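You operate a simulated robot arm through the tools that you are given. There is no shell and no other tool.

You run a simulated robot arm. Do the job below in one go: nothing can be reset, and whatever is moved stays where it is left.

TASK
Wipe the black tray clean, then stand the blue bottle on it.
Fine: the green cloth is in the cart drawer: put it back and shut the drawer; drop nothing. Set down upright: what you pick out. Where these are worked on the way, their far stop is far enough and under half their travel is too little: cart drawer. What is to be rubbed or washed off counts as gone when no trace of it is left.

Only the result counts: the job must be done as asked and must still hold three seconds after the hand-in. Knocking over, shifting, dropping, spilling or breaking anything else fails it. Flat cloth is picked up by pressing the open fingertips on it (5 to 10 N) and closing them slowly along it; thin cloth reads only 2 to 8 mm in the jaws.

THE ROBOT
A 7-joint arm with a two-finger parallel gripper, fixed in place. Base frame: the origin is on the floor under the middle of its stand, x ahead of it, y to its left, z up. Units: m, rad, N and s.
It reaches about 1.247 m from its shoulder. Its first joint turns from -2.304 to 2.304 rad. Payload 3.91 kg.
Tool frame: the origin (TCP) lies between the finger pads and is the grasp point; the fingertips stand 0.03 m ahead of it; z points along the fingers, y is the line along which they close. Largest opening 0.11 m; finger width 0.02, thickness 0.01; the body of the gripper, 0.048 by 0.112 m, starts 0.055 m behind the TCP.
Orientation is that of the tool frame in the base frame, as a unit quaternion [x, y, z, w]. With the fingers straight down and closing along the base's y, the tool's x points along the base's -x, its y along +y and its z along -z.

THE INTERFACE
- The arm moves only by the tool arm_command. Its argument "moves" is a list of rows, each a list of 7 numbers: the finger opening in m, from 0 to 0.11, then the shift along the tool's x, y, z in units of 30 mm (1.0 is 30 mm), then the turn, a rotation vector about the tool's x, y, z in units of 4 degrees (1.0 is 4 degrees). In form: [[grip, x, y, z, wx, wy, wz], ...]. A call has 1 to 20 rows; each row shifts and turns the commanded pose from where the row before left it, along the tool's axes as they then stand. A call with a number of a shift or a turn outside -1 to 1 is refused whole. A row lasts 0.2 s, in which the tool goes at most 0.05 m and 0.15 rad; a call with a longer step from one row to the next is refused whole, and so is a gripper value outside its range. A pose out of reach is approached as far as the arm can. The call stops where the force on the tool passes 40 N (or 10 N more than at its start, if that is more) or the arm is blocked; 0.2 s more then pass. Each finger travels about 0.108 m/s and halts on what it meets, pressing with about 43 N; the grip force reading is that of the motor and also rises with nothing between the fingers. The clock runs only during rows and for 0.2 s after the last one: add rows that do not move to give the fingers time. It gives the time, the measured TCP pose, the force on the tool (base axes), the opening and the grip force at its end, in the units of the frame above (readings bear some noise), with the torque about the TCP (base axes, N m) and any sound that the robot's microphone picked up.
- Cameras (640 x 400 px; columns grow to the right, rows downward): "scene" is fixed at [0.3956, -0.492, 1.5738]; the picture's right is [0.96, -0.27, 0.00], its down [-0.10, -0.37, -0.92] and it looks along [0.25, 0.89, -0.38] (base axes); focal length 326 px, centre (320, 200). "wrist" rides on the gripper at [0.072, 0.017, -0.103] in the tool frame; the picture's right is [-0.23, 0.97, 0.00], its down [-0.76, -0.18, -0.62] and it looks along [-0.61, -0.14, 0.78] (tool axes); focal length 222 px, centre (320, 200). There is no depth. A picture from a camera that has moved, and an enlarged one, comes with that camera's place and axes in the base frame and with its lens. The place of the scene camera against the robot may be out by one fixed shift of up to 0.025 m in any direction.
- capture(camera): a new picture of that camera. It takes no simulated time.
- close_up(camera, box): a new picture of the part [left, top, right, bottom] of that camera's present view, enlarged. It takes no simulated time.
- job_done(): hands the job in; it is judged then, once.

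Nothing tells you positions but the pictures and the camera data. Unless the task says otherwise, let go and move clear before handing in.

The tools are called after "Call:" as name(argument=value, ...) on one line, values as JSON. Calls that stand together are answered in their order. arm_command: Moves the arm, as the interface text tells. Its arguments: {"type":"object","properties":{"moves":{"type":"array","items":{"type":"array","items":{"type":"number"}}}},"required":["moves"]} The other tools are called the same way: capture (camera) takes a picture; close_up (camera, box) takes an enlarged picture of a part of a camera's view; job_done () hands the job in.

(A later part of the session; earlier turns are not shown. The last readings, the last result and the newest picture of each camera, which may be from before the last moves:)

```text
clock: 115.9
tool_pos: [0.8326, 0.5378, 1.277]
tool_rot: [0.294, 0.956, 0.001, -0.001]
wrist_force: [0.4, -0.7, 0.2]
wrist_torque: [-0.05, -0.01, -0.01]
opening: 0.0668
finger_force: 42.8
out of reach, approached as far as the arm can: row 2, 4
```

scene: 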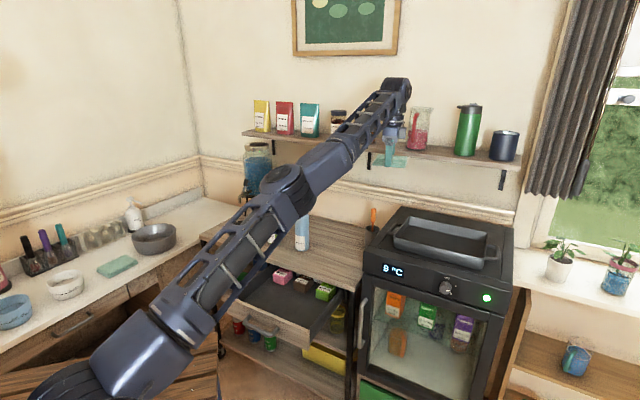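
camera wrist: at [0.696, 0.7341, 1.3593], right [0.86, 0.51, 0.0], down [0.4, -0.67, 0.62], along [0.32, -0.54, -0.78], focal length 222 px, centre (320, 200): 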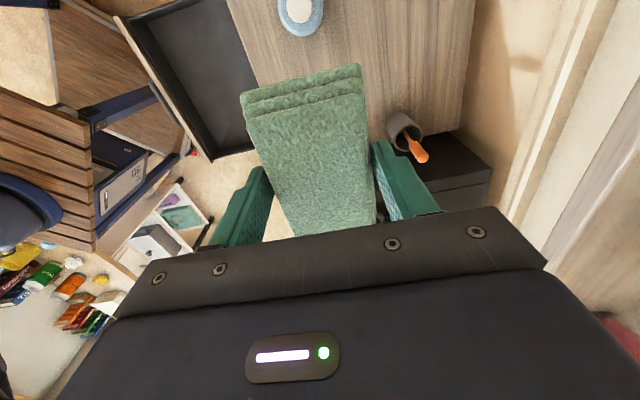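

That worked: the inward rows were followed. I'll keep retracting toward the drawer in moderate steps.

Call:
arm_command(moves=[[0.03, 0.3, -0.5, 0, 0, 0, 0], [0.03, 0.3, -0.5, 0, 0, 0, 0], [0.03, 0.3, -0.5, 0, 0, 0, 0], [0.03, 0.3, -0.5, 0, 0, 0, 0], [0.03, 0, 0, 0, 0, 0, 0]])

Call:
capture(camera="scene")

```text
clock: 117.1
tool_pos: [0.7672, 0.5076, 1.2767]
tool_rot: [0.294, 0.956, 0.001, 0.0]
wrist_force: [0.4, -0.4, -0.6]
wrist_torque: [-0.01, -0.01, -0.02]
opening: 0.0669
finger_force: 43.1
```

```text
taken
```

scene: 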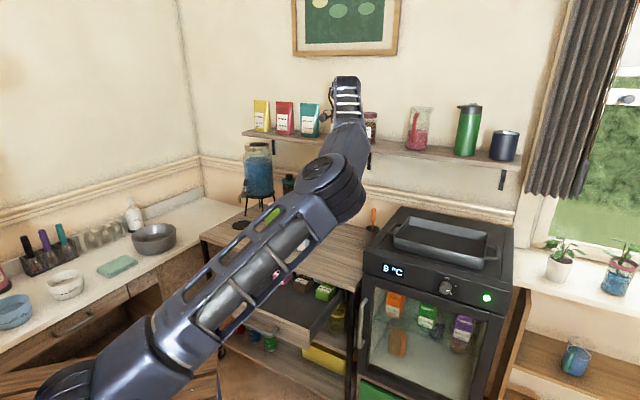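

The elbow bends properly again. Continue to above the drawer, restoring the earlier yaw and descending gradually.

Call:
arm_command(moves=[[0.03, 0.79, -0.625, 0.3, 0, 0, 0], [0.03, 0.79, -0.625, 0.4, 0, 0, 0], [0.03, 0.79, -0.625, 0.4, 0, 0, 0], [0.03, 0.79, -0.625, 0.4, 0, 0, 0], [0.03, 0.79, -0.625, 0.4, 0, 0, 0], [0.03, 0.79, -0.625, 0.4, 0, 0, 0], [0.03, 0.79, -0.625, 0.4, 0, 0, 0], [0.03, 0.79, -0.625, 0.4, 0, 0, 0], [0.03, 0, 0, 0, 0, 0, 1], [0.03, 0, 0, 0, 0, 0, 1], [0.03, 0, 0, 0, 0, 0, 1], [0.03, 0, 0, 0, 0, 0, 0]])

Call:
capture(camera="wrist")

Call:
capture(camera="scene")

```text
clock: 119.7
tool_pos: [0.5284, 0.4911, 1.1852]
tool_rot: [0.392, 0.92, 0.001, 0.0]
wrist_force: [0.3, 0.5, -0.8]
wrist_torque: [-0.02, -0.01, -0.02]
opening: 0.0669
finger_force: 42.7
```

```text
taken
camera wrist: at [0.4895, 0.5548, 1.2873], right [0.86, 0.51, 0.0], down [0.4, -0.67, 0.62], along [0.32, -0.54, -0.78], focal length 222 px, centre (320, 200)
```

wrist: 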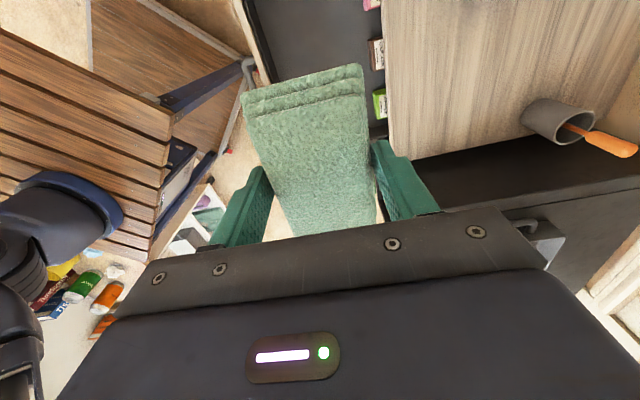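

```text
taken
```

scene: 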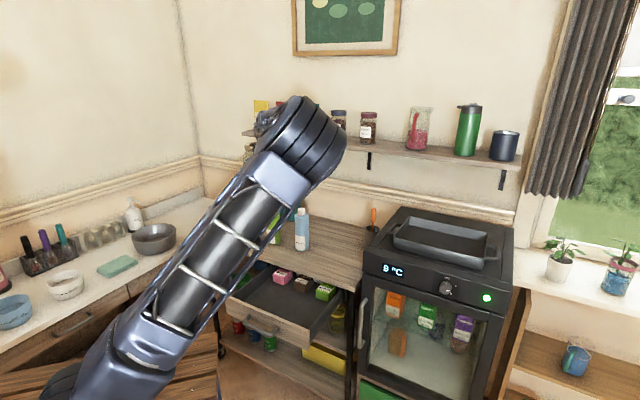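

Positioned above the drawer. I'll descend most of the way, then check.

Call:
arm_command(moves=[[0.03, 0, 0, 0.8, 0, 0, 0], [0.03, 0, 0, 1, 0, 0, 0], [0.03, 0, 0, 1, 0, 0, 0], [0.03, 0, 0, 1, 0, 0, 0], [0.03, 0, 0, 1, 0, 0, 0], [0.03, 0, 0, 1, 0, 0, 0], [0.03, 0, 0, 1, 0, 0, 0], [0.03, 0, 0, 1, 0, 0, 0], [0.03, 0, 0, 1, 0, 0, 0], [0.03, 0, 0, 1, 0, 0, 0], [0.03, 0, 0, 1, 0, 0, 0], [0.03, 0, 0, 1, 0, 0, 0], [0.03, 0, 0, 0.6, 0, 0, 0], [0.03, 0, 0, 0, 0, 0, 0]])

Call:
capture(camera="wrist")

Call:
close_up(camera="scene", box=[220, 230, 360, 340])

```text
clock: 122.7
tool_pos: [0.5287, 0.4911, 0.8115]
tool_rot: [0.392, 0.92, 0.001, 0.001]
wrist_force: [0.2, -0.7, -1.2]
wrist_torque: [0.0, 0.01, -0.02]
opening: 0.0667
finger_force: 42.8
```

```text
taken
camera wrist: at [0.49, 0.5558, 0.9142], right [0.86, 0.51, 0.0], down [0.4, -0.67, 0.62], along [0.32, -0.53, -0.78], focal length 222 px, centre (320, 200)
```

wrist: 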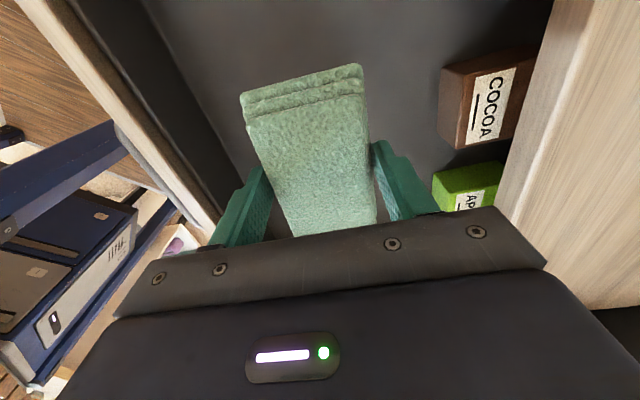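

```text
3.64 times, centred on (290, 285) of scene
camera zoom: at [0.3956, -0.492, 1.5738], right [0.96, -0.27, 0.0], down [-0.1, -0.37, -0.92], along [0.25, 0.89, -0.38], focal length 1186 px, centre (429, -109)
```

zoom: 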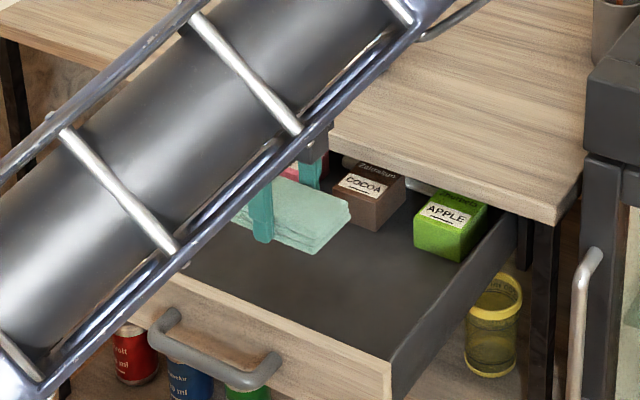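

Call:
arm_command(moves=[[0.03, 0, 0, 0.9, 0, 0, 0], [0.03, 0, 0, 0.9, 0, 0, 0], [0.03, 0, 0, 0.5, 0, 0, 0], [0.03, 0, 0, 0.1, 0, 0, 0], [0.03, 0, 0, 0, 0, 0, 0]])

Call:
arm_command(moves=[[0.03, 0, 0, 0.1, 0, 0, 0], [0.03, 0, 0, 0.05, 0, 0, 0], [0.03, 0, 0, 0, 0, 0, 0]])

```text
clock: 123.9
tool_pos: [0.5279, 0.4915, 0.7398]
tool_rot: [0.392, 0.92, 0.0, 0.0]
wrist_force: [0.3, -0.2, -0.2]
wrist_torque: [0.04, -0.02, 0.01]
opening: 0.0667
finger_force: 42.9
```

```text
clock: 124.7
tool_pos: [0.5287, 0.4916, 0.7347]
tool_rot: [0.391, 0.92, 0.001, 0.0]
wrist_force: [0.9, -0.5, -0.8]
wrist_torque: [0.04, -0.03, 0.02]
opening: 0.0667
finger_force: 42.9
```

Call:
arm_command(moves=[[0.03, 0, 0, 0.05, 0, 0, 0], [0.03, 0, 0, 0.04, 0, 0, 0], [0.03, 0, 0, 0, 0, 0, 0]])

Call:
close_up(camera="scene", box=[220, 230, 360, 340])

```text
clock: 125.5
tool_pos: [0.528, 0.4906, 0.7341]
tool_rot: [0.392, 0.92, 0.002, 0.001]
wrist_force: [2.9, -2.4, 19.6]
wrist_torque: [-0.28, 0.2, 0.01]
opening: 0.0667
finger_force: 42.5
```

```text
3.64 times, centred on (290, 285) of scene
camera zoom: at [0.3956, -0.492, 1.5738], right [0.96, -0.27, 0.0], down [-0.1, -0.37, -0.92], along [0.25, 0.89, -0.38], focal length 1186 px, centre (429, -109)
```

zoom: 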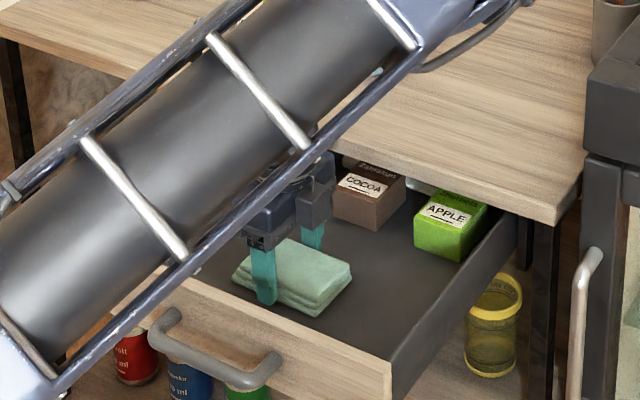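

The cloth rests on the drawer floor. I'll open, then lift straight out.

Call:
arm_command(moves=[[0.06, 0, 0, -0.05, 0, 0, 0], [0.075, 0, 0, 0, 0, 0, 0], [0.09, 0, 0, 0, 0, 0, 0], [0.096, 0, 0, 0, 0, 0, 0], [0.096, 0, 0, -0.4, 0, 0, 0], [0.096, 0, 0, -0.8, 0, 0, 0], [0.096, 0, 0, -1, 0, 0, 0], [0.096, 0, 0, -1, 0, 0, 0], [0.096, 0, 0, -1, 0, 0, 0], [0.096, 0, 0, -1, 0, 0, 0], [0.096, 0, 0, -1, 0, 0, 0], [0.096, 0, 0, 0, 0, 0, 0]])

Call:
capture(camera="wrist")

Call:
close_up(camera="scene", box=[220, 230, 360, 340])

```text
clock: 128.1
tool_pos: [0.5277, 0.4921, 0.9209]
tool_rot: [0.392, 0.92, 0.001, 0.0]
wrist_force: [-0.4, -0.1, -0.3]
wrist_torque: [-0.03, 0.0, -0.04]
opening: 0.096
finger_force: 0.2
```

```text
taken
camera wrist: at [0.4895, 0.5556, 1.0233], right [0.86, 0.51, 0.0], down [0.4, -0.67, 0.62], along [0.32, -0.54, -0.78], focal length 222 px, centre (320, 200)
```

wrist: 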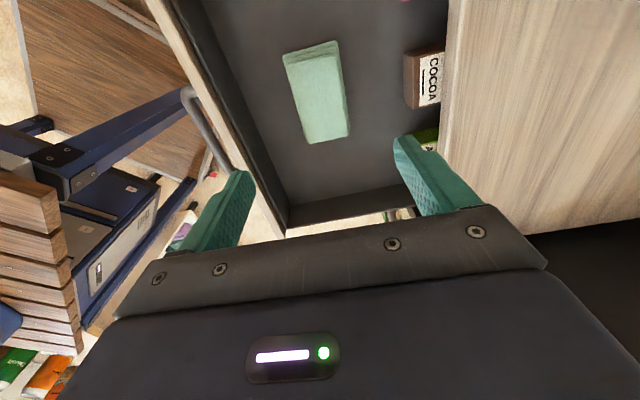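

```text
3.64 times, centred on (290, 285) of scene
camera zoom: at [0.3956, -0.492, 1.5738], right [0.96, -0.27, 0.0], down [-0.1, -0.37, -0.92], along [0.25, 0.89, -0.38], focal length 1186 px, centre (429, -109)
```

zoom: 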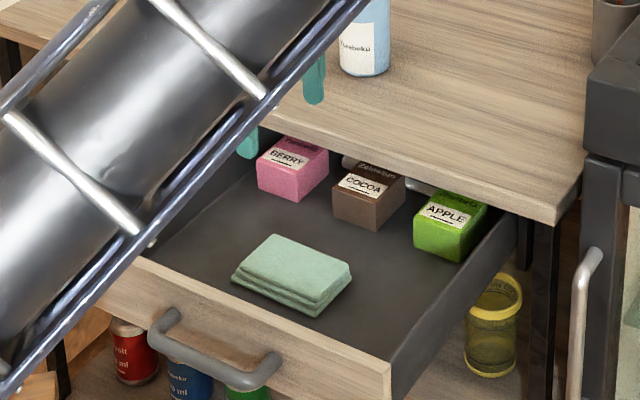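

The cloth is back in the drawer. Next I'll shut it: move in front of the handle with fingers closed and pointing down, and push the bar straight in.

Call:
arm_command(moves=[[0.06, -0.06, -0.9, 0, 0, 0, 0], [0.02, -0.06, -0.9, 0, 0, 0, 0], [0.0, -0.06, -0.9, 0, 0, 0, 0], [0.0, -0.06, -0.9, 0, 0, 0, 0], [0.0, -0.06, -0.9, 0, 0, 0, 0], [0.0, -0.06, -0.9, 0, 0, 0, 0], [0.0, -0.06, -0.9, 0, 0, 0, 0], [0.0, 0, -0.4, 0, 0, 0, 0], [0.0, 0, 0, 0, 0, 0, 0]])

Call:
capture(camera="wrist")

Call:
capture(camera="scene")

```text
clock: 130.1
tool_pos: [0.392, 0.3422, 0.9198]
tool_rot: [0.392, 0.92, 0.002, -0.001]
wrist_force: [0.3, 0.3, 0.3]
wrist_torque: [-0.01, -0.02, 0.0]
opening: 0.0
finger_force: 37.5
```

```text
taken
camera wrist: at [0.3534, 0.4064, 1.0227], right [0.86, 0.51, 0.0], down [0.4, -0.67, 0.62], along [0.32, -0.53, -0.78], focal length 222 px, centre (320, 200)
```

wrist: 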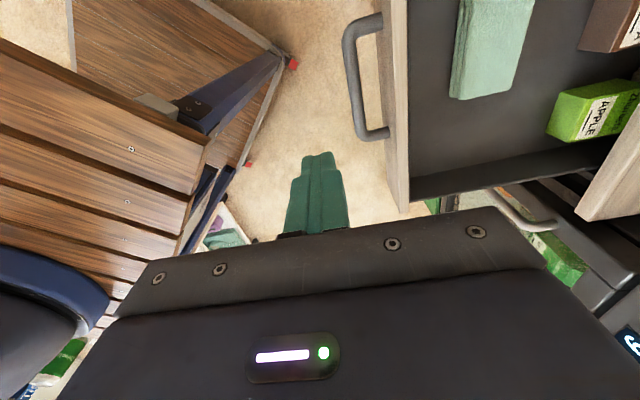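

```text
taken
```

scene: 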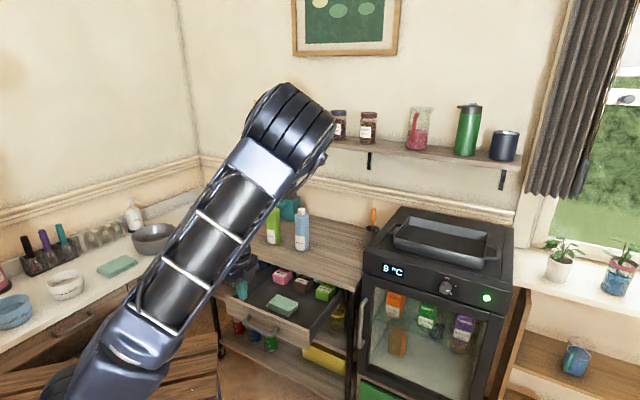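

The fingers are in front of the bar, centred on it, with about 26 mm to spare. I'll descend to bar height.

Call:
arm_command(moves=[[0.0, 0, 0, 0.9, 0, 0, 0], [0.0, 0, 0, 0.9, 0, 0, 0], [0.0, 0, 0, 0.9, 0, 0, 0], [0.0, 0, 0, 0.9, 0, 0, 0], [0.0, 0, 0, 0.9, 0, 0, 0], [0.0, 0, 0, 0.9, 0, 0, 0], [0.0, 0, 0, 0.33, 0, 0, 0], [0.0, 0, 0, 0, 0, 0, 0]])

Call:
capture(camera="wrist")

Call:
close_up(camera="scene", box=[190, 240, 350, 360])

```text
clock: 131.9
tool_pos: [0.3911, 0.3434, 0.7473]
tool_rot: [0.392, 0.92, 0.001, 0.0]
wrist_force: [-0.1, 0.1, 0.7]
wrist_torque: [0.03, -0.01, -0.03]
opening: 0.0
finger_force: 37.1
```

```text
taken
camera wrist: at [0.3528, 0.4075, 0.8511], right [0.86, 0.51, 0.0], down [0.4, -0.67, 0.62], along [0.32, -0.53, -0.78], focal length 222 px, centre (320, 200)
```

wrist: 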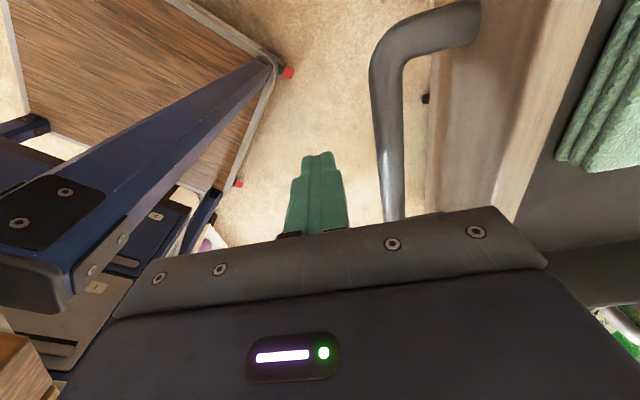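

```text
3.33 times, centred on (270, 300) of scene
camera zoom: at [0.3956, -0.492, 1.5738], right [0.96, -0.27, 0.0], down [-0.1, -0.37, -0.92], along [0.25, 0.89, -0.38], focal length 1088 px, centre (487, -133)
```

zoom: 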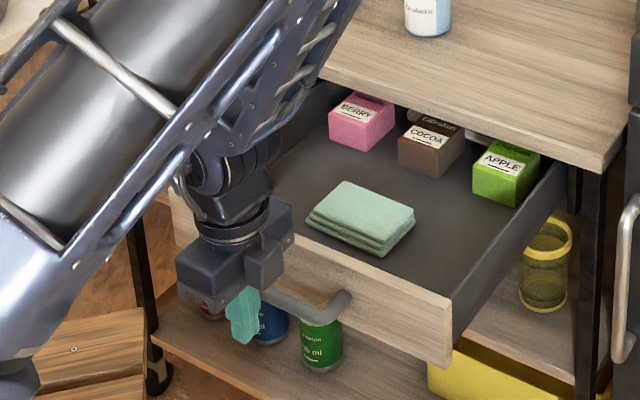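

At bar height. Now push the drawer in along the cart normal, first half.

Call:
arm_command(moves=[[0.0, 0.015, 0.5, 0, 0, 0, 0], [0.0, 0.015, 0.5, 0, 0, 0, 0], [0.0, 0.015, 0.5, 0, 0, 0, 0], [0.0, 0.019, 0.667, 0, 0, 0, 0], [0.0, 0.019, 0.667, 0, 0, 0, 0], [0.0, 0.019, 0.667, 0, 0, 0, 0], [0.0, 0.019, 0.667, 0, 0, 0, 0], [0.0, 0, 0, 0, 0, 0, 0]])

Call:
capture(camera="wrist")

Call:
close_up(camera="scene", box=[190, 230, 370, 350])

```text
clock: 133.7
tool_pos: [0.4796, 0.4317, 0.748]
tool_rot: [0.393, 0.92, 0.0, -0.001]
wrist_force: [-0.4, 1.2, -0.4]
wrist_torque: [-0.02, 0.02, -0.03]
opening: 0.0
finger_force: 37.7
```

```text
taken
camera wrist: at [0.4406, 0.4962, 0.8506], right [0.86, 0.51, 0.0], down [0.4, -0.67, 0.62], along [0.32, -0.53, -0.78], focal length 222 px, centre (320, 200)
```

wrist: 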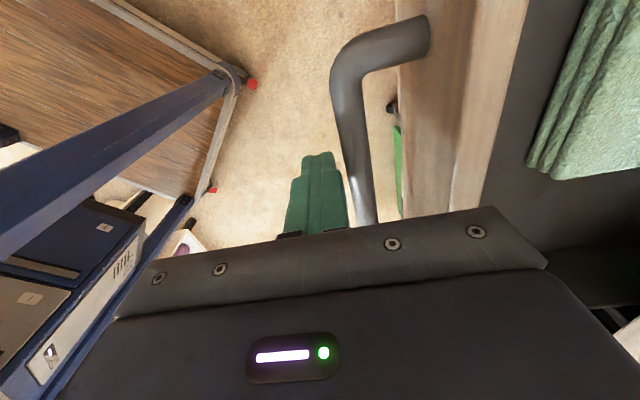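

```text
3.33 times, centred on (280, 290) of scene
camera zoom: at [0.3956, -0.492, 1.5738], right [0.96, -0.27, 0.0], down [-0.1, -0.37, -0.92], along [0.25, 0.89, -0.38], focal length 1088 px, centre (453, -100)
```

zoom: 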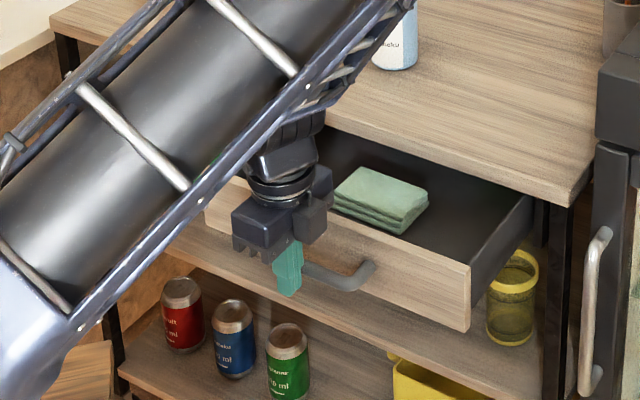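

The drawer is sliding in smoothly. Continue to the stop, slowing near the end.

Call:
arm_command(moves=[[0.0, 0.015, 0.5, 0, 0, 0, 0], [0.0, 0.017, 0.6, 0, 0, 0, 0], [0.0, 0.017, 0.6, 0, 0, 0, 0], [0.0, 0.017, 0.6, 0, 0, 0, 0], [0.0, 0.017, 0.6, 0, 0, 0, 0], [0.0, 0.017, 0.6, 0, 0, 0, 0], [0.0, 0.015, 0.5, 0, 0, 0, 0], [0.0, 0.012, 0.4, 0, 0, 0, 0], [0.0, 0, 0, 0, 0, 0, 0]])

Call:
close_up(camera="scene", box=[190, 220, 370, 340])

Call:
capture(camera="wrist")

```text
clock: 135.7
tool_pos: [0.5715, 0.525, 0.7488]
tool_rot: [0.392, 0.92, 0.001, 0.0]
wrist_force: [-0.5, -0.2, -0.1]
wrist_torque: [-0.02, 0.0, 0.01]
opening: 0.0001
finger_force: 38.0
```

```text
3.33 times, centred on (280, 280) of scene
camera zoom: at [0.3956, -0.492, 1.5738], right [0.96, -0.27, 0.0], down [-0.1, -0.37, -0.92], along [0.25, 0.89, -0.38], focal length 1088 px, centre (453, -67)
```

zoom: 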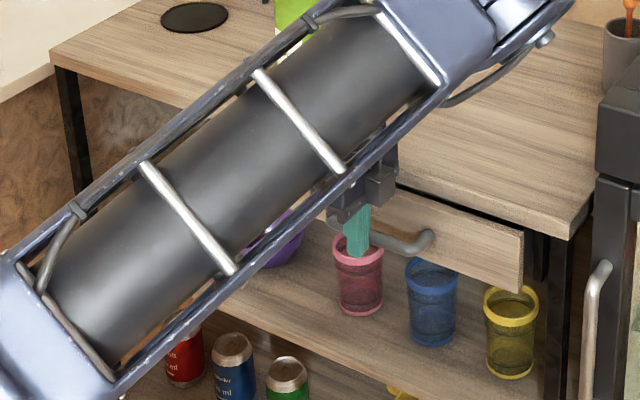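

```text
taken
camera wrist: at [0.5337, 0.5902, 0.8513], right [0.86, 0.51, 0.0], down [0.4, -0.67, 0.62], along [0.32, -0.53, -0.78], focal length 222 px, centre (320, 200)
```

wrist: 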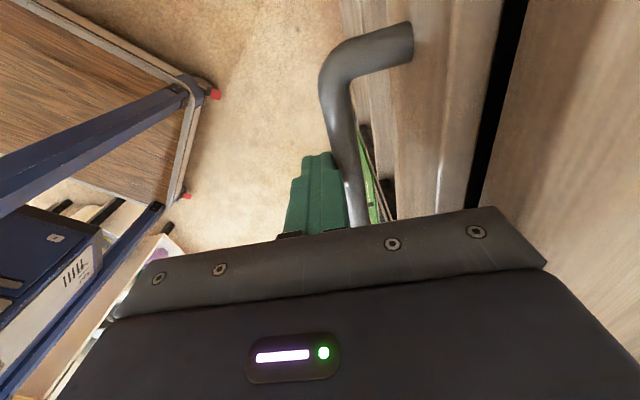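

Nearly shut. A few more gentle pushes until it meets the stop.

Call:
arm_command(moves=[[0.0, 0.009, 0.3, 0, 0, 0, 0], [0.0, 0.009, 0.3, 0, 0, 0, 0], [0.0, 0.006, 0.2, 0, 0, 0, 0], [0.0, 0, 0, 0, 0, 0, 0]])

Call:
close_up(camera="wrist", box=[280, 0, 600, 220])

Call:
close_up(camera="scene", box=[230, 240, 370, 340])

```text
clock: 136.6
tool_pos: [0.586, 0.541, 0.7482]
tool_rot: [0.391, 0.92, -0.003, 0.0]
wrist_force: [-6.8, -13.0, 11.1]
wrist_torque: [-0.06, 0.11, 0.11]
opening: 0.0002
finger_force: 38.3
stopped in row 4: the force on the tool passed its limit at 43 N (the readings are from after the stop); the commanded pose is now the measured one
```

```text
1.82 times, centred on (440, 110) of wrist
camera zoom: at [0.5479, 0.6057, 0.8515], right [0.86, 0.51, -0.01], down [0.4, -0.67, 0.63], along [0.32, -0.54, -0.78], focal length 404 px, centre (102, 364)
```

zoom: 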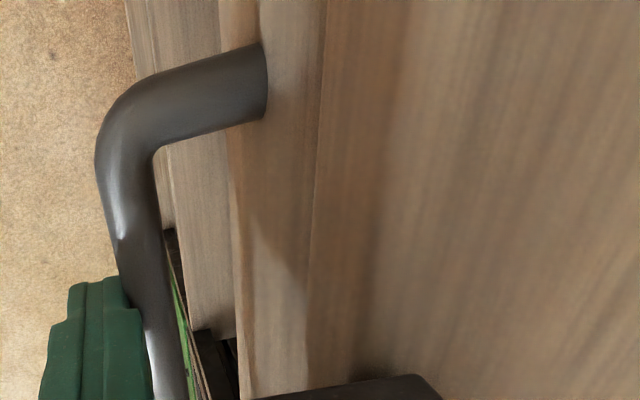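

```text
4.00 times, centred on (300, 290) of scene
camera zoom: at [0.3956, -0.492, 1.5738], right [0.96, -0.27, 0.0], down [-0.1, -0.37, -0.92], along [0.25, 0.89, -0.38], focal length 1305 px, centre (400, -160)
```

zoom: 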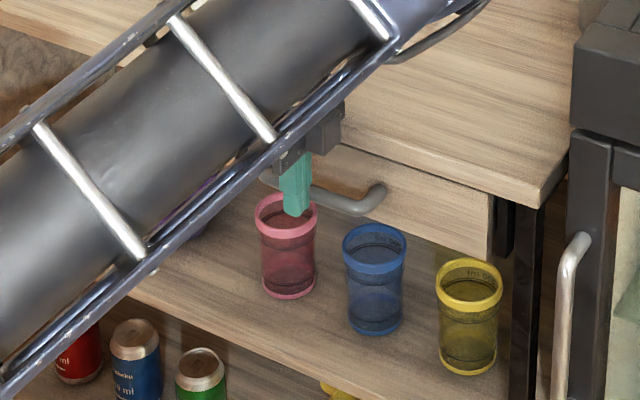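

The push ended at the closed stop; the drawer front and handle sit exactly where they were at the start. I'll back off and rise.

Call:
arm_command(moves=[[0.0, 0, -0.3, 0, 0, 0, 0], [0.0, 0, -0.6, 0, 0, 0, 0], [0.0, 0, -0.9, 0, 0, 0, 0], [0.0, 0, -0.9, -0.2, 0, 0, 0], [0.0, 0, 0, -0.9, 0, 0, 0], [0.0, 0, 0, -0.9, 0, 0, 0], [0.0, 0, 0, -0.9, 0, 0, 0], [0.0, 0, 0, -0.9, 0, 0, 0], [0.0, 0, 0, -0.9, 0, 0, 0], [0.0, 0, 0, -0.9, 0, 0, 0], [0.0, 0, 0, -0.9, 0, 0, 0], [0.0, 0, 0, -0.9, 0, 0, 0], [0.0, 0, 0, 0, 0, 0, 0]])

Call:
capture(camera="scene")

Call:
capture(camera="wrist")

```text
clock: 139.4
tool_pos: [0.5294, 0.4861, 0.9708]
tool_rot: [0.392, 0.92, -0.003, -0.001]
wrist_force: [0.0, 0.7, 0.8]
wrist_torque: [0.0, -0.03, 0.01]
opening: 0.0002
finger_force: 38.1
```

```text
taken
```

scene: 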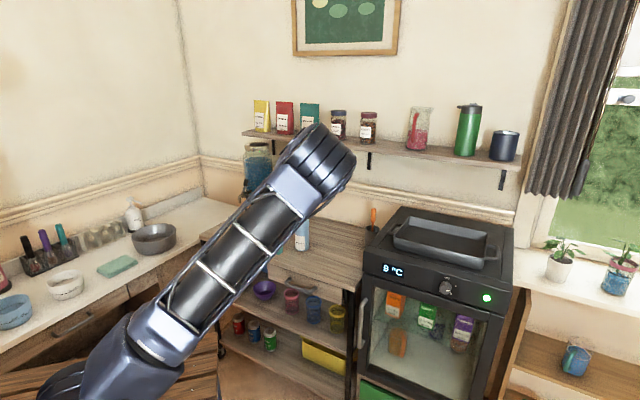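

```text
taken
camera wrist: at [0.4907, 0.5512, 1.0739], right [0.86, 0.51, 0.0], down [0.4, -0.67, 0.62], along [0.32, -0.54, -0.78], focal length 222 px, centre (320, 200)
```

wrist: 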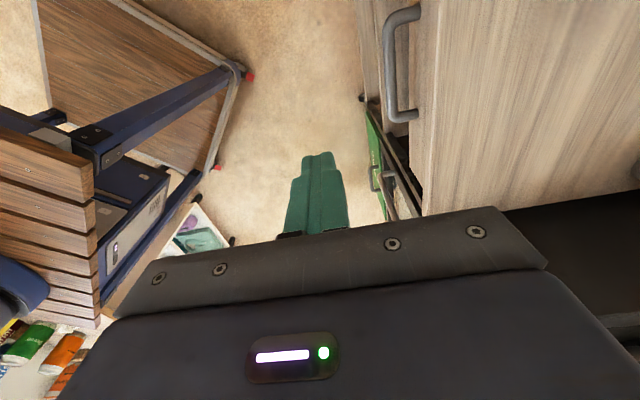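

The drawer is shut with the cloth inside. Next is the blue bottle: I'll rise, open the fingers and move above it to measure its position.

Call:
arm_command(moves=[[0.0, 0, 0, -1, 0, 0, 0], [0.04, 0, 0, -1, 0, 0, 0], [0.08, 0, 0, -1, 0, 0, 0], [0.1, 0, 0, -1, 0, 0, 0], [0.1, 0, 0, -1, 0, 0, 0], [0.1, 0, 0, -0.3, 0, 0, 0], [0.1, 0.3, 0.9, 0, 0, 0, 0], [0.1, 0.3, 0.9, 0, 0, 0, 0], [0.1, 0.3, 0.9, 0, 0, 0, 0], [0.1, 0.3, 0.9, 0, 0, 0, 0], [0.1, 0.3, 0.9, 0, 0, 0, 0], [0.1, 0.3, 0.9, 0, 0, 0, 0], [0.1, 0.3, 0.9, 0, 0, 0, 0], [0.1, 0.3, 0.9, 0, 0, 0, 0], [0.1, 0, 0, 0, 0, 0, 0]])

Call:
capture(camera="wrist")

Call:
capture(camera="scene")

```text
clock: 142.6
tool_pos: [0.636, 0.688, 1.1284]
tool_rot: [0.391, 0.92, -0.002, -0.001]
wrist_force: [0.3, 0.0, 1.0]
wrist_torque: [0.0, -0.02, 0.01]
opening: 0.0999
finger_force: 0.0
```

```text
taken
camera wrist: at [0.5974, 0.7525, 1.2312], right [0.86, 0.51, 0.0], down [0.4, -0.67, 0.62], along [0.32, -0.54, -0.78], focal length 222 px, centre (320, 200)
```

wrist: 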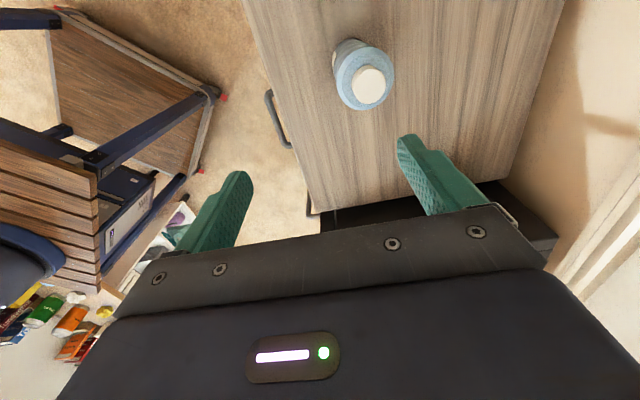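

```text
taken
```

scene: 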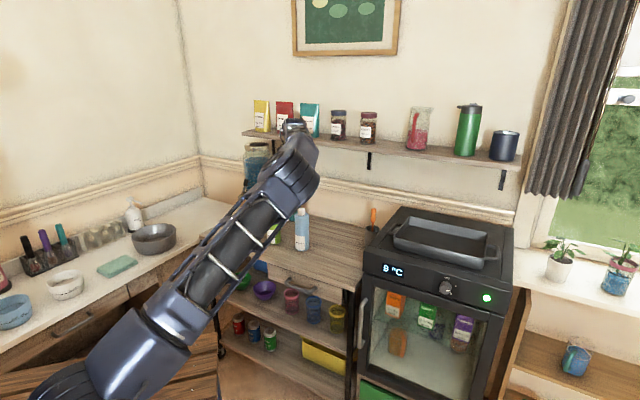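

The bottle's axis is about 57 mm along tool y from the hand. I'll move over it and re-check centring.

Call:
arm_command(moves=[[0.1, 0.15, 0.9, 0, 0, 0, 0], [0.1, 0.15, 0.9, 0, 0, 0, 0], [0.1, 0, 0, 0, 0, 0, 0]])

Call:
capture(camera="wrist")

Call:
close_up(camera="wrist", box=[220, 0, 460, 200])

Call:
close_up(camera="scene", box=[230, 120, 390, 270])

```text
clock: 143.4
tool_pos: [0.6698, 0.7331, 1.1285]
tool_rot: [0.391, 0.92, -0.003, 0.0]
wrist_force: [0.6, -0.4, 0.9]
wrist_torque: [0.0, 0.03, -0.02]
opening: 0.0999
finger_force: 0.0
```

```text
taken
camera wrist: at [0.6303, 0.797, 1.2309], right [0.86, 0.51, 0.0], down [0.4, -0.67, 0.62], along [0.32, -0.54, -0.78], focal length 222 px, centre (320, 200)
```

wrist: 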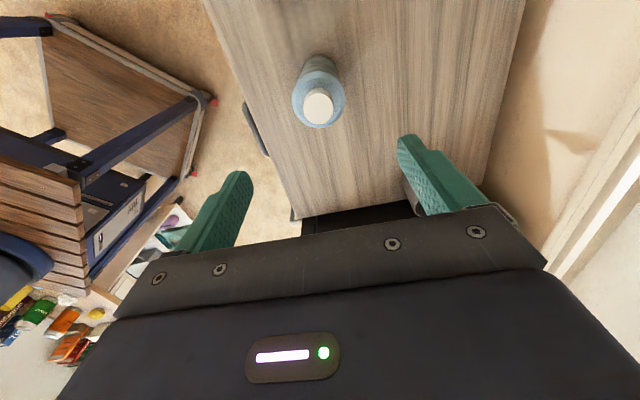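

```text
2.00 times, centred on (340, 100) of wrist
camera zoom: at [0.6303, 0.797, 1.2309], right [0.86, 0.51, 0.0], down [0.4, -0.67, 0.62], along [0.32, -0.54, -0.78], focal length 444 px, centre (280, 400)
```

zoom: 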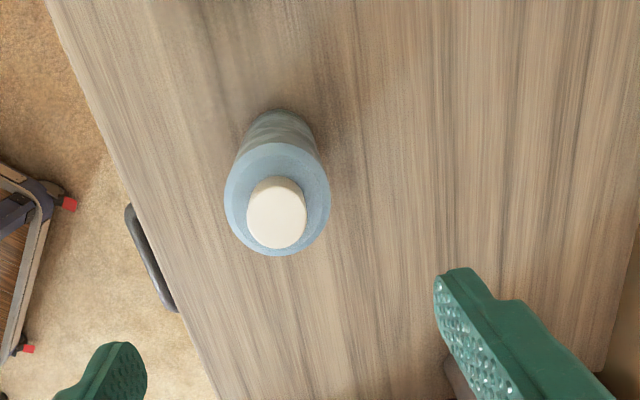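

```text
2.67 times, centred on (310, 195) of scene
camera zoom: at [0.3956, -0.492, 1.5738], right [0.96, -0.27, 0.0], down [-0.1, -0.37, -0.92], along [0.25, 0.89, -0.38], focal length 870 px, centre (347, 213)
```

zoom: 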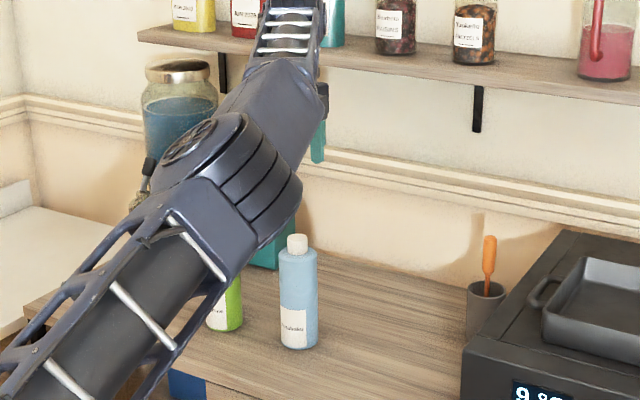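

The bottle is 20 cm tall, about 65 mm across, standing at (0.67, 0.733). Because of the reach limits over the tray I'll grip it with the hand pitched 45°, approaching from the front. First, retreat and turn the hand.

Call:
arm_command(moves=[[0.1, 0, -0.8, 0, 0, 0, 0], [0.1, 0, -0.95, 0, 0, 0, 0], [0.1, 0, -0.95, 0, 0, 0, 0], [0.1, 0, -0.95, 0, 0, 0, 0], [0.1, 0, -0.95, 0, 0, 0, 0], [0.1, 0, -0.95, 0, 0, 0, 0], [0.1, 0, -0.95, 0, 0, 0, 0], [0.1, 0, -0.95, 0, 0, 0, 0], [0.1, 0, -0.95, 0, 0, 0, 0], [0.1, 0, -0.95, 0, 0, 0, 0], [0.1, 0, 0, 0, 0, 0, 0]])

Call:
arm_command(moves=[[0.1, 0, 0, 0, 0, 0, -1], [0.1, 0, 0, 0, 0, 0, -1], [0.1, 0, 0, 0, 0, 0, -1], [0.1, 0, 0, 0, 0, 0, -1], [0.1, 0, 0, 0, 0, 0, -1], [0.1, 0, 0, 0, 0, 0, -1], [0.1, 0, 0, 0, 0, 0, -1], [0.1, 0, 0, 0, 0, 0, -1], [0.1, 0, 0, 0, 0, 0, -1], [0.1, 0, 0, 0, 0, 0, -1], [0.1, 0, 0, 0, 0, 0, -1], [0.1, 0, 0, 0, 0, 0, -1], [0.1, 0, 0, 0, 0, 0, -1], [0.1, 0, 0, 0, 0, 0, -1], [0.1, 0, 0, 0, 0, 0, -1], [0.1, 0, 0, 0, 0, 0, -1], [0.1, 0, 0, 0, 0, 0, -1], [0.1, 0, 0, 0, 0, 0, -1], [0.1, 0, 0, 0, 0, 0, -1], [0.1, 0, 0, 0, 0, 0, -1]])

Call:
capture(camera="scene")

```text
clock: 145.8
tool_pos: [0.4648, 0.5369, 1.1293]
tool_rot: [0.392, 0.92, -0.003, -0.001]
wrist_force: [-0.8, 0.1, 0.3]
wrist_torque: [-0.02, 0.0, 0.0]
opening: 0.0997
finger_force: 0.0
```

```text
clock: 150.0
tool_pos: [0.4654, 0.5371, 1.1285]
tool_rot: [-0.291, 0.957, -0.002, -0.003]
wrist_force: [0.1, 0.2, 0.6]
wrist_torque: [0.02, 0.0, -0.02]
opening: 0.1
finger_force: 0.0
```

```text
taken
```

scene: 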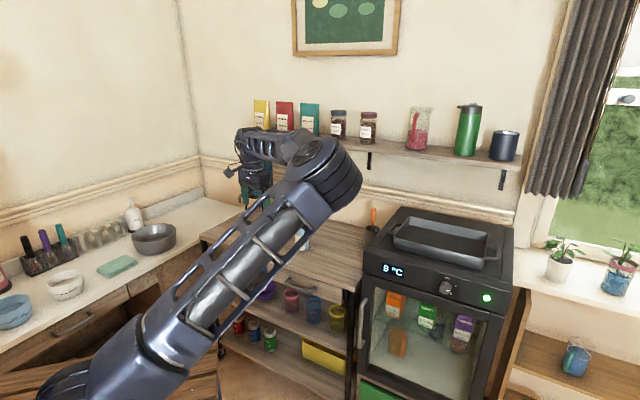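

Continue turning to face the cart normal, then pitch the hand to 45°.

Call:
arm_command(moves=[[0.1, 0, 0, 0, 0, 0, -1], [0.1, 0, 0, 0, 0, 0, -1], [0.1, 0, 0, 0, 0, 0, -0.9], [0.1, 0, 0, 0, 0, -1, 0], [0.1, 0, 0, 0, 0, -1, 0], [0.1, 0, 0, 0, 0, -1, 0], [0.1, 0, 0, 0, 0, -1, 0], [0.1, 0, 0, 0, 0, -1, 0], [0.1, 0, 0, 0, 0, -1, 0], [0.1, 0, 0, 0, 0, -1, 0], [0.1, 0, 0, 0, 0, -1, 0], [0.1, 0, 0, 0, 0, -1, 0], [0.1, 0, 0, 0, 0, -1, 0], [0.1, 0, 0, 0, 0, -1, 0], [0.1, 0, 0, 0, 0, -0.25, 0], [0.1, 0, 0, 0, 0, 0, 0]])

Call:
capture(camera="scene")

Call:
capture(camera="wrist")

```text
clock: 153.4
tool_pos: [0.4665, 0.5384, 1.1297]
tool_rot: [-0.357, 0.853, 0.147, 0.351]
wrist_force: [0.1, 0.4, 0.9]
wrist_torque: [0.01, -0.04, -0.02]
opening: 0.1
finger_force: 0.0
```

```text
taken
```

scene: 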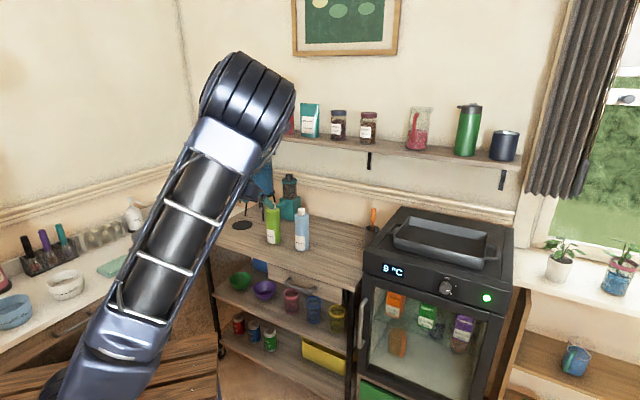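

```text
taken
camera wrist: at [0.3658, 0.4618, 1.1514], right [-0.58, 0.8, 0.16], down [0.2, -0.05, 0.98], along [0.79, 0.6, -0.13], focal length 222 px, centre (320, 200)
```

wrist: 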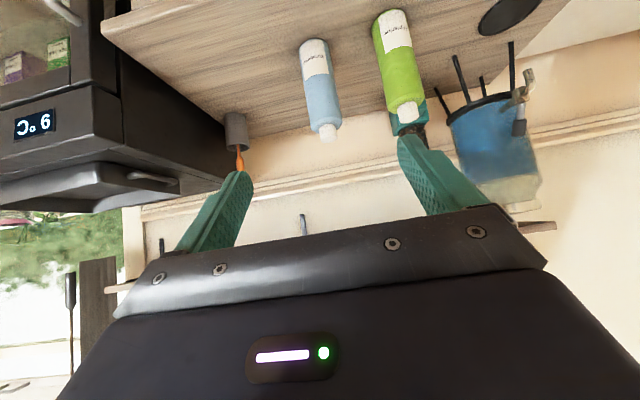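

The hand faces the bottle at 45°. I'll move to a pre-grasp about 13 cm back along the approach line.

Call:
arm_command(moves=[[0.1, -0.127, -0.026, 0.951, 0, 0, 0], [0.1, -0.127, -0.026, 0.951, 0, 0, 0], [0.1, -0.127, -0.026, 0.951, 0, 0, 0], [0.1, -0.127, -0.026, 0.951, 0, 0, 0], [0.1, -0.127, -0.026, 0.951, 0, 0, 0], [0.1, -0.127, -0.026, 0.951, 0, 0, 0], [0.1, -0.127, -0.026, 0.951, 0, 0, 0], [0.1, -0.127, -0.026, 0.951, 0, 0, 0], [0.1, 0, 0, 0, 0, 0, 0]])

Call:
capture(camera="wrist")

Call:
capture(camera="scene")

```text
clock: 155.4
tool_pos: [0.5974, 0.6625, 0.9887]
tool_rot: [-0.358, 0.853, 0.148, 0.35]
wrist_force: [0.9, 0.2, -0.2]
wrist_torque: [-0.01, 0.03, 0.03]
opening: 0.0999
finger_force: 0.1
```

```text
taken
camera wrist: at [0.498, 0.5864, 1.0107], right [-0.58, 0.8, 0.16], down [0.2, -0.05, 0.98], along [0.79, 0.6, -0.13], focal length 222 px, centre (320, 200)
```

wrist: 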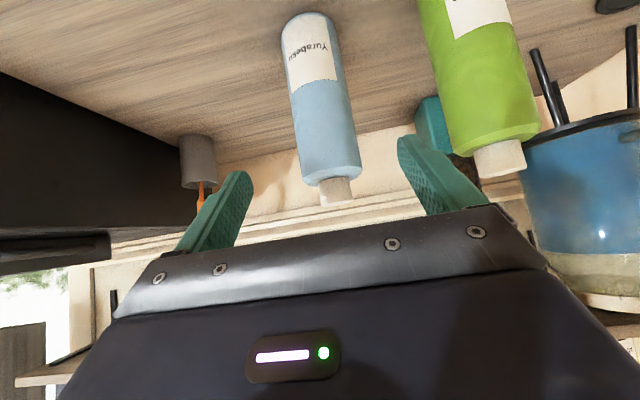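

```text
taken
```

scene: 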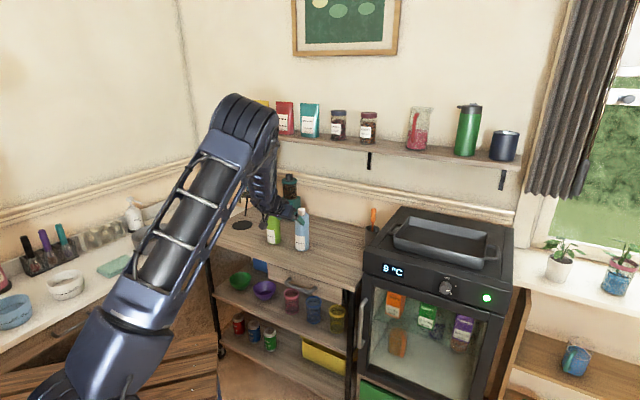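

The bottle is centred between the open fingers. Advance most of the way and check.

Call:
arm_command(moves=[[0.1, 0, 0.1, 0.7, 0, 0, 0], [0.1, 0, 0, 0.8, 0, 0, 0], [0.1, 0, 0, 0.8, 0, 0, 0], [0.1, 0, 0, 0.7, 0, 0, 0], [0.1, 0, 0, 0, 0, 0, 0]])

Call:
capture(camera="wrist")

Call:
close_up(camera="scene", box=[230, 160, 370, 270])

```text
clock: 156.6
tool_pos: [0.639, 0.7109, 0.9248]
tool_rot: [-0.358, 0.853, 0.147, 0.35]
wrist_force: [0.0, 0.9, -0.2]
wrist_torque: [0.01, 0.02, 0.02]
opening: 0.1001
finger_force: 0.1
```

```text
taken
camera wrist: at [0.54, 0.6341, 0.9471], right [-0.58, 0.8, 0.16], down [0.2, -0.05, 0.98], along [0.79, 0.6, -0.13], focal length 222 px, centre (320, 200)
```

wrist: 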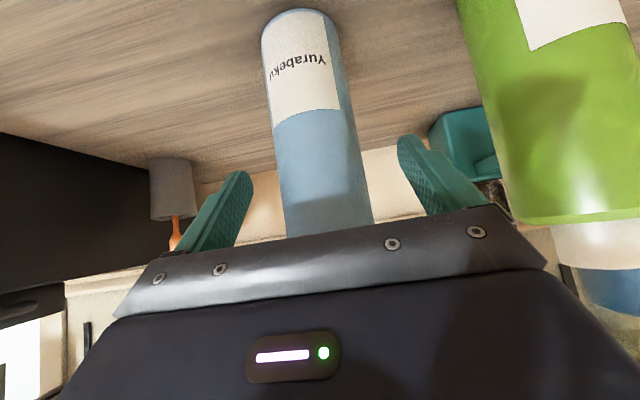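

```text
3.64 times, centred on (300, 215) of scene
camera zoom: at [0.3956, -0.492, 1.5738], right [0.96, -0.27, 0.0], down [-0.1, -0.37, -0.92], along [0.25, 0.89, -0.38], focal length 1186 px, centre (393, 146)
```

zoom: 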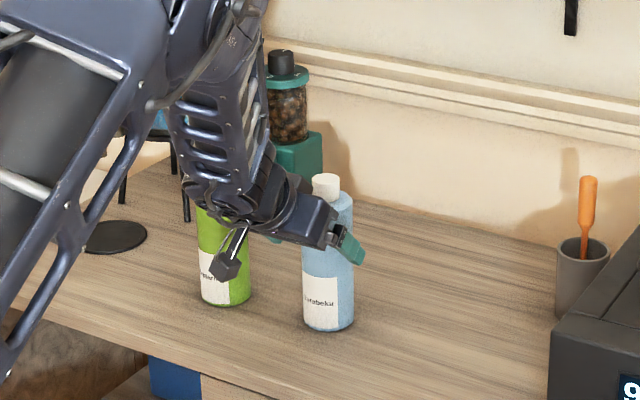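

Well centred; the bottle axis is about 41 mm ahead horizontally. I'll advance the last 4 cm and then close.

Call:
arm_command(moves=[[0.1, -0.039, -0.027, 0.48, 0, 0, 0], [0.1, -0.039, -0.027, 0.48, 0, 0, 0], [0.1, -0.039, -0.027, 0.47, 0, 0, 0], [0.1, 0, 0, 0, 0, 0, 0]])

Call:
capture(camera="wrist")

Call:
close_up(camera="scene", box=[250, 180, 350, 260])

```text
clock: 157.4
tool_pos: [0.6651, 0.7352, 0.9058]
tool_rot: [-0.357, 0.851, 0.15, 0.356]
wrist_force: [-3.1, -4.6, 14.3]
wrist_torque: [-0.03, 0.02, -0.02]
opening: 0.0999
finger_force: 0.1
stopped in row 4: the force on the tool passed its limit at 47 N (the readings are from after the stop); the commanded pose is now the measured one
```

```text
taken
camera wrist: at [0.5654, 0.6581, 0.9267], right [-0.58, 0.8, 0.16], down [0.19, -0.06, 0.98], along [0.79, 0.6, -0.12], focal length 222 px, centre (320, 200)
```

wrist: 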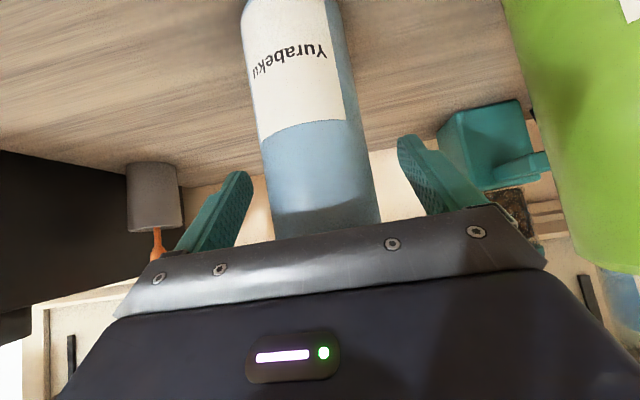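

```text
5.00 times, centred on (300, 220) of scene
camera zoom: at [0.3956, -0.492, 1.5738], right [0.96, -0.27, 0.0], down [-0.1, -0.37, -0.92], along [0.25, 0.89, -0.38], focal length 1631 px, centre (420, 100)
```

zoom: 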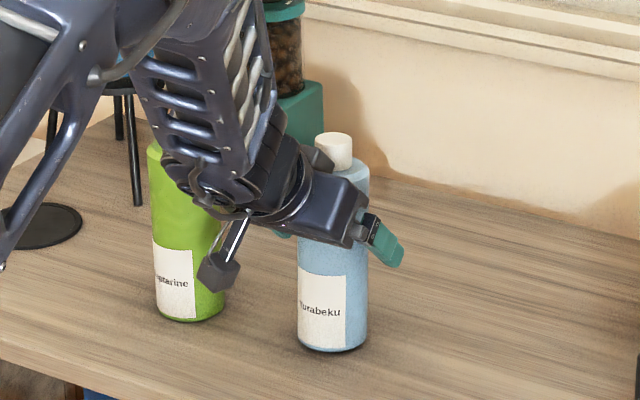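

The palm touched the bottle's shoulder, and the bottle is still upright. I'll back off about 1 cm so the bottle sits nearer the fingertips.

Call:
arm_command(moves=[[0.1, 0, 0, -0.2, 0, 0, 0], [0.1, 0, 0, -0.2, 0, 0, 0], [0.1, 0, 0, 0, 0, 0, 0]])

Call:
capture(camera="wrist")

Call:
close_up(camera="scene", box=[250, 180, 350, 260])

```text
clock: 158.2
tool_pos: [0.6597, 0.7272, 0.9105]
tool_rot: [-0.357, 0.851, 0.149, 0.354]
wrist_force: [-0.5, 0.5, -0.1]
wrist_torque: [0.01, -0.05, 0.0]
opening: 0.1
finger_force: 0.1
```

```text
taken
camera wrist: at [0.5597, 0.6515, 0.9331], right [-0.58, 0.8, 0.16], down [0.19, -0.06, 0.98], along [0.79, 0.6, -0.12], focal length 222 px, centre (320, 200)
```

wrist: 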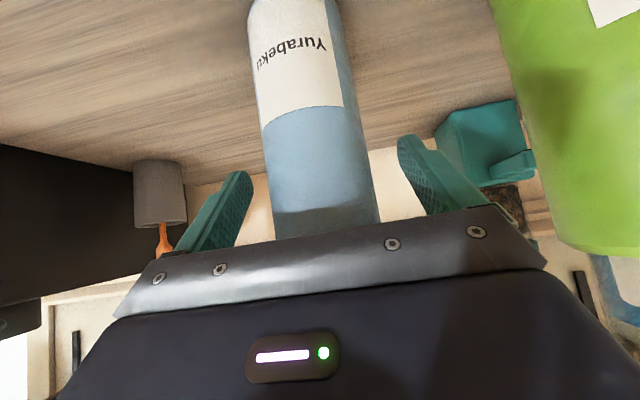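

```text
5.00 times, centred on (300, 220) of scene
camera zoom: at [0.3956, -0.492, 1.5738], right [0.96, -0.27, 0.0], down [-0.1, -0.37, -0.92], along [0.25, 0.89, -0.38], focal length 1631 px, centre (420, 100)
```

zoom: 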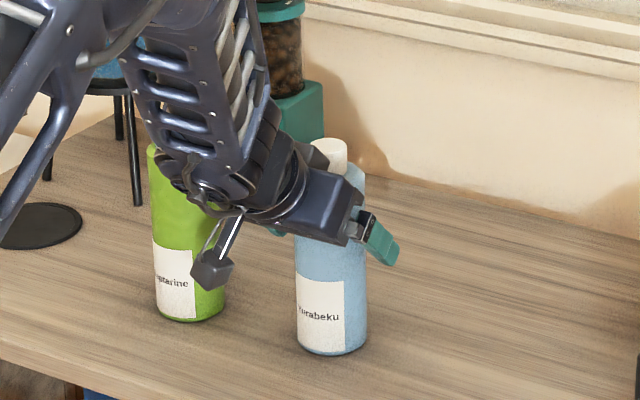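

The bottle hasn't moved and sits nicely near the fingertips. I'll nudge forward 4 mm and close.

Call:
arm_command(moves=[[0.1, 0, 0.03, 0.13, 0, 0, 0], [0.09, 0, 0, 0, 0, 0, 0], [0.08, 0, 0, 0, 0, 0, 0], [0.074, 0, 0, 0, 0, 0, 0], [0.069, 0, 0, 0, 0, 0, 0], [0.065, 0, 0, 0, 0, 0, 0], [0.06, 0, 0, 0, 0, 0, 0], [0.05, 0, 0, 0, 0, 0, 0], [0.04, 0, 0, 0, 0, 0, 0], [0.04, 0, 0, 0, 0, 0, 0]])

Call:
capture(camera="wrist")

Call:
close_up(camera="scene", box=[250, 180, 350, 260])

```text
clock: 160.4
tool_pos: [0.6616, 0.7313, 0.9113]
tool_rot: [-0.357, 0.851, 0.149, 0.355]
wrist_force: [3.7, -3.1, 15.8]
wrist_torque: [0.21, -0.43, -0.16]
opening: 0.061
finger_force: 43.0
```

```text
taken
camera wrist: at [0.561, 0.6539, 0.9311], right [-0.58, 0.8, 0.16], down [0.19, -0.06, 0.98], along [0.79, 0.6, -0.12], focal length 222 px, centre (320, 200)
```

wrist: 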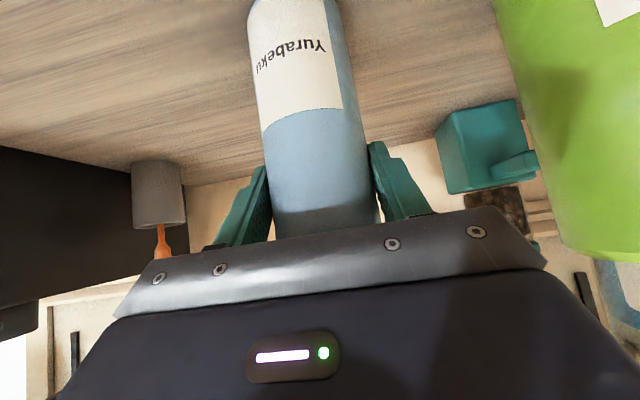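

```text
5.00 times, centred on (300, 220) of scene
camera zoom: at [0.3956, -0.492, 1.5738], right [0.96, -0.27, 0.0], down [-0.1, -0.37, -0.92], along [0.25, 0.89, -0.38], focal length 1631 px, centre (420, 100)
```

zoom: 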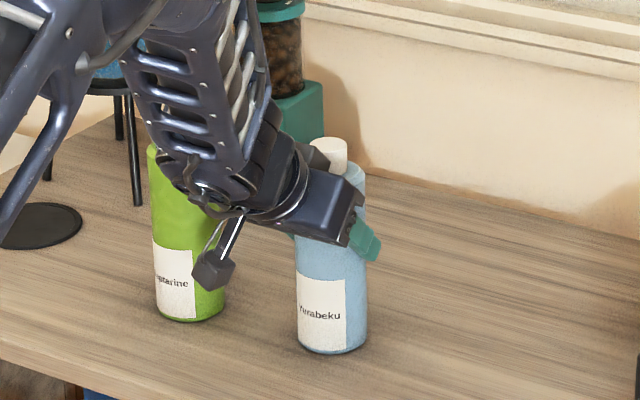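

The bottle is gripped (61 mm, 43 N). I'll lift slightly and check that it hangs upright.

Call:
arm_command(moves=[[0.04, -0.12, 0, -0.12, 0, 0, 0], [0.04, -0.23, 0, -0.24, 0, 0, 0], [0.04, -0.35, 0, -0.35, 0, 0, 0], [0.04, -0.35, 0, -0.35, 0, 0, 0], [0.04, 0, 0, 0, 0, 0, 0]])

Call:
capture(camera="wrist")

Call:
close_up(camera="scene", box=[250, 170, 370, 260])

```text
clock: 161.6
tool_pos: [0.6612, 0.7309, 0.9534]
tool_rot: [-0.357, 0.852, 0.149, 0.354]
wrist_force: [0.3, -0.3, -4.2]
wrist_torque: [-0.03, 0.03, -0.02]
opening: 0.0611
finger_force: 42.9
```

```text
taken
camera wrist: at [0.5605, 0.6542, 0.9751], right [-0.58, 0.8, 0.16], down [0.19, -0.06, 0.98], along [0.79, 0.6, -0.12], focal length 222 px, centre (320, 200)
```

wrist: 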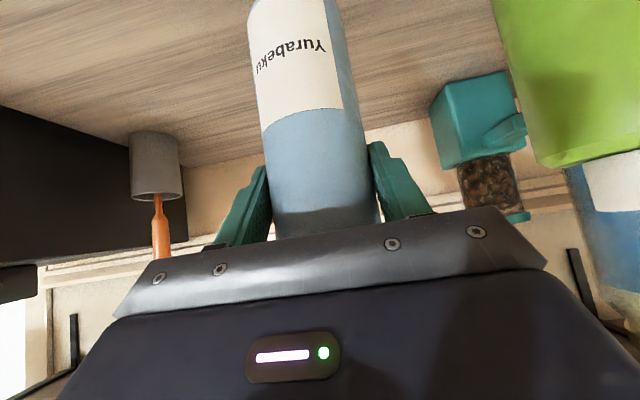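

```text
4.44 times, centred on (310, 215) of scene
camera zoom: at [0.3956, -0.492, 1.5738], right [0.96, -0.27, 0.0], down [-0.1, -0.37, -0.92], along [0.25, 0.89, -0.38], focal length 1450 px, centre (364, 133)
```

zoom: 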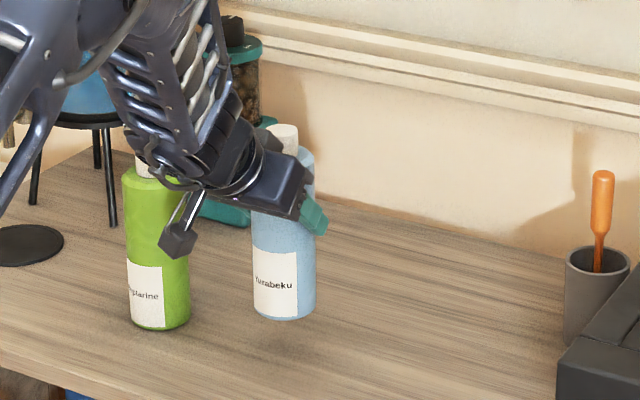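

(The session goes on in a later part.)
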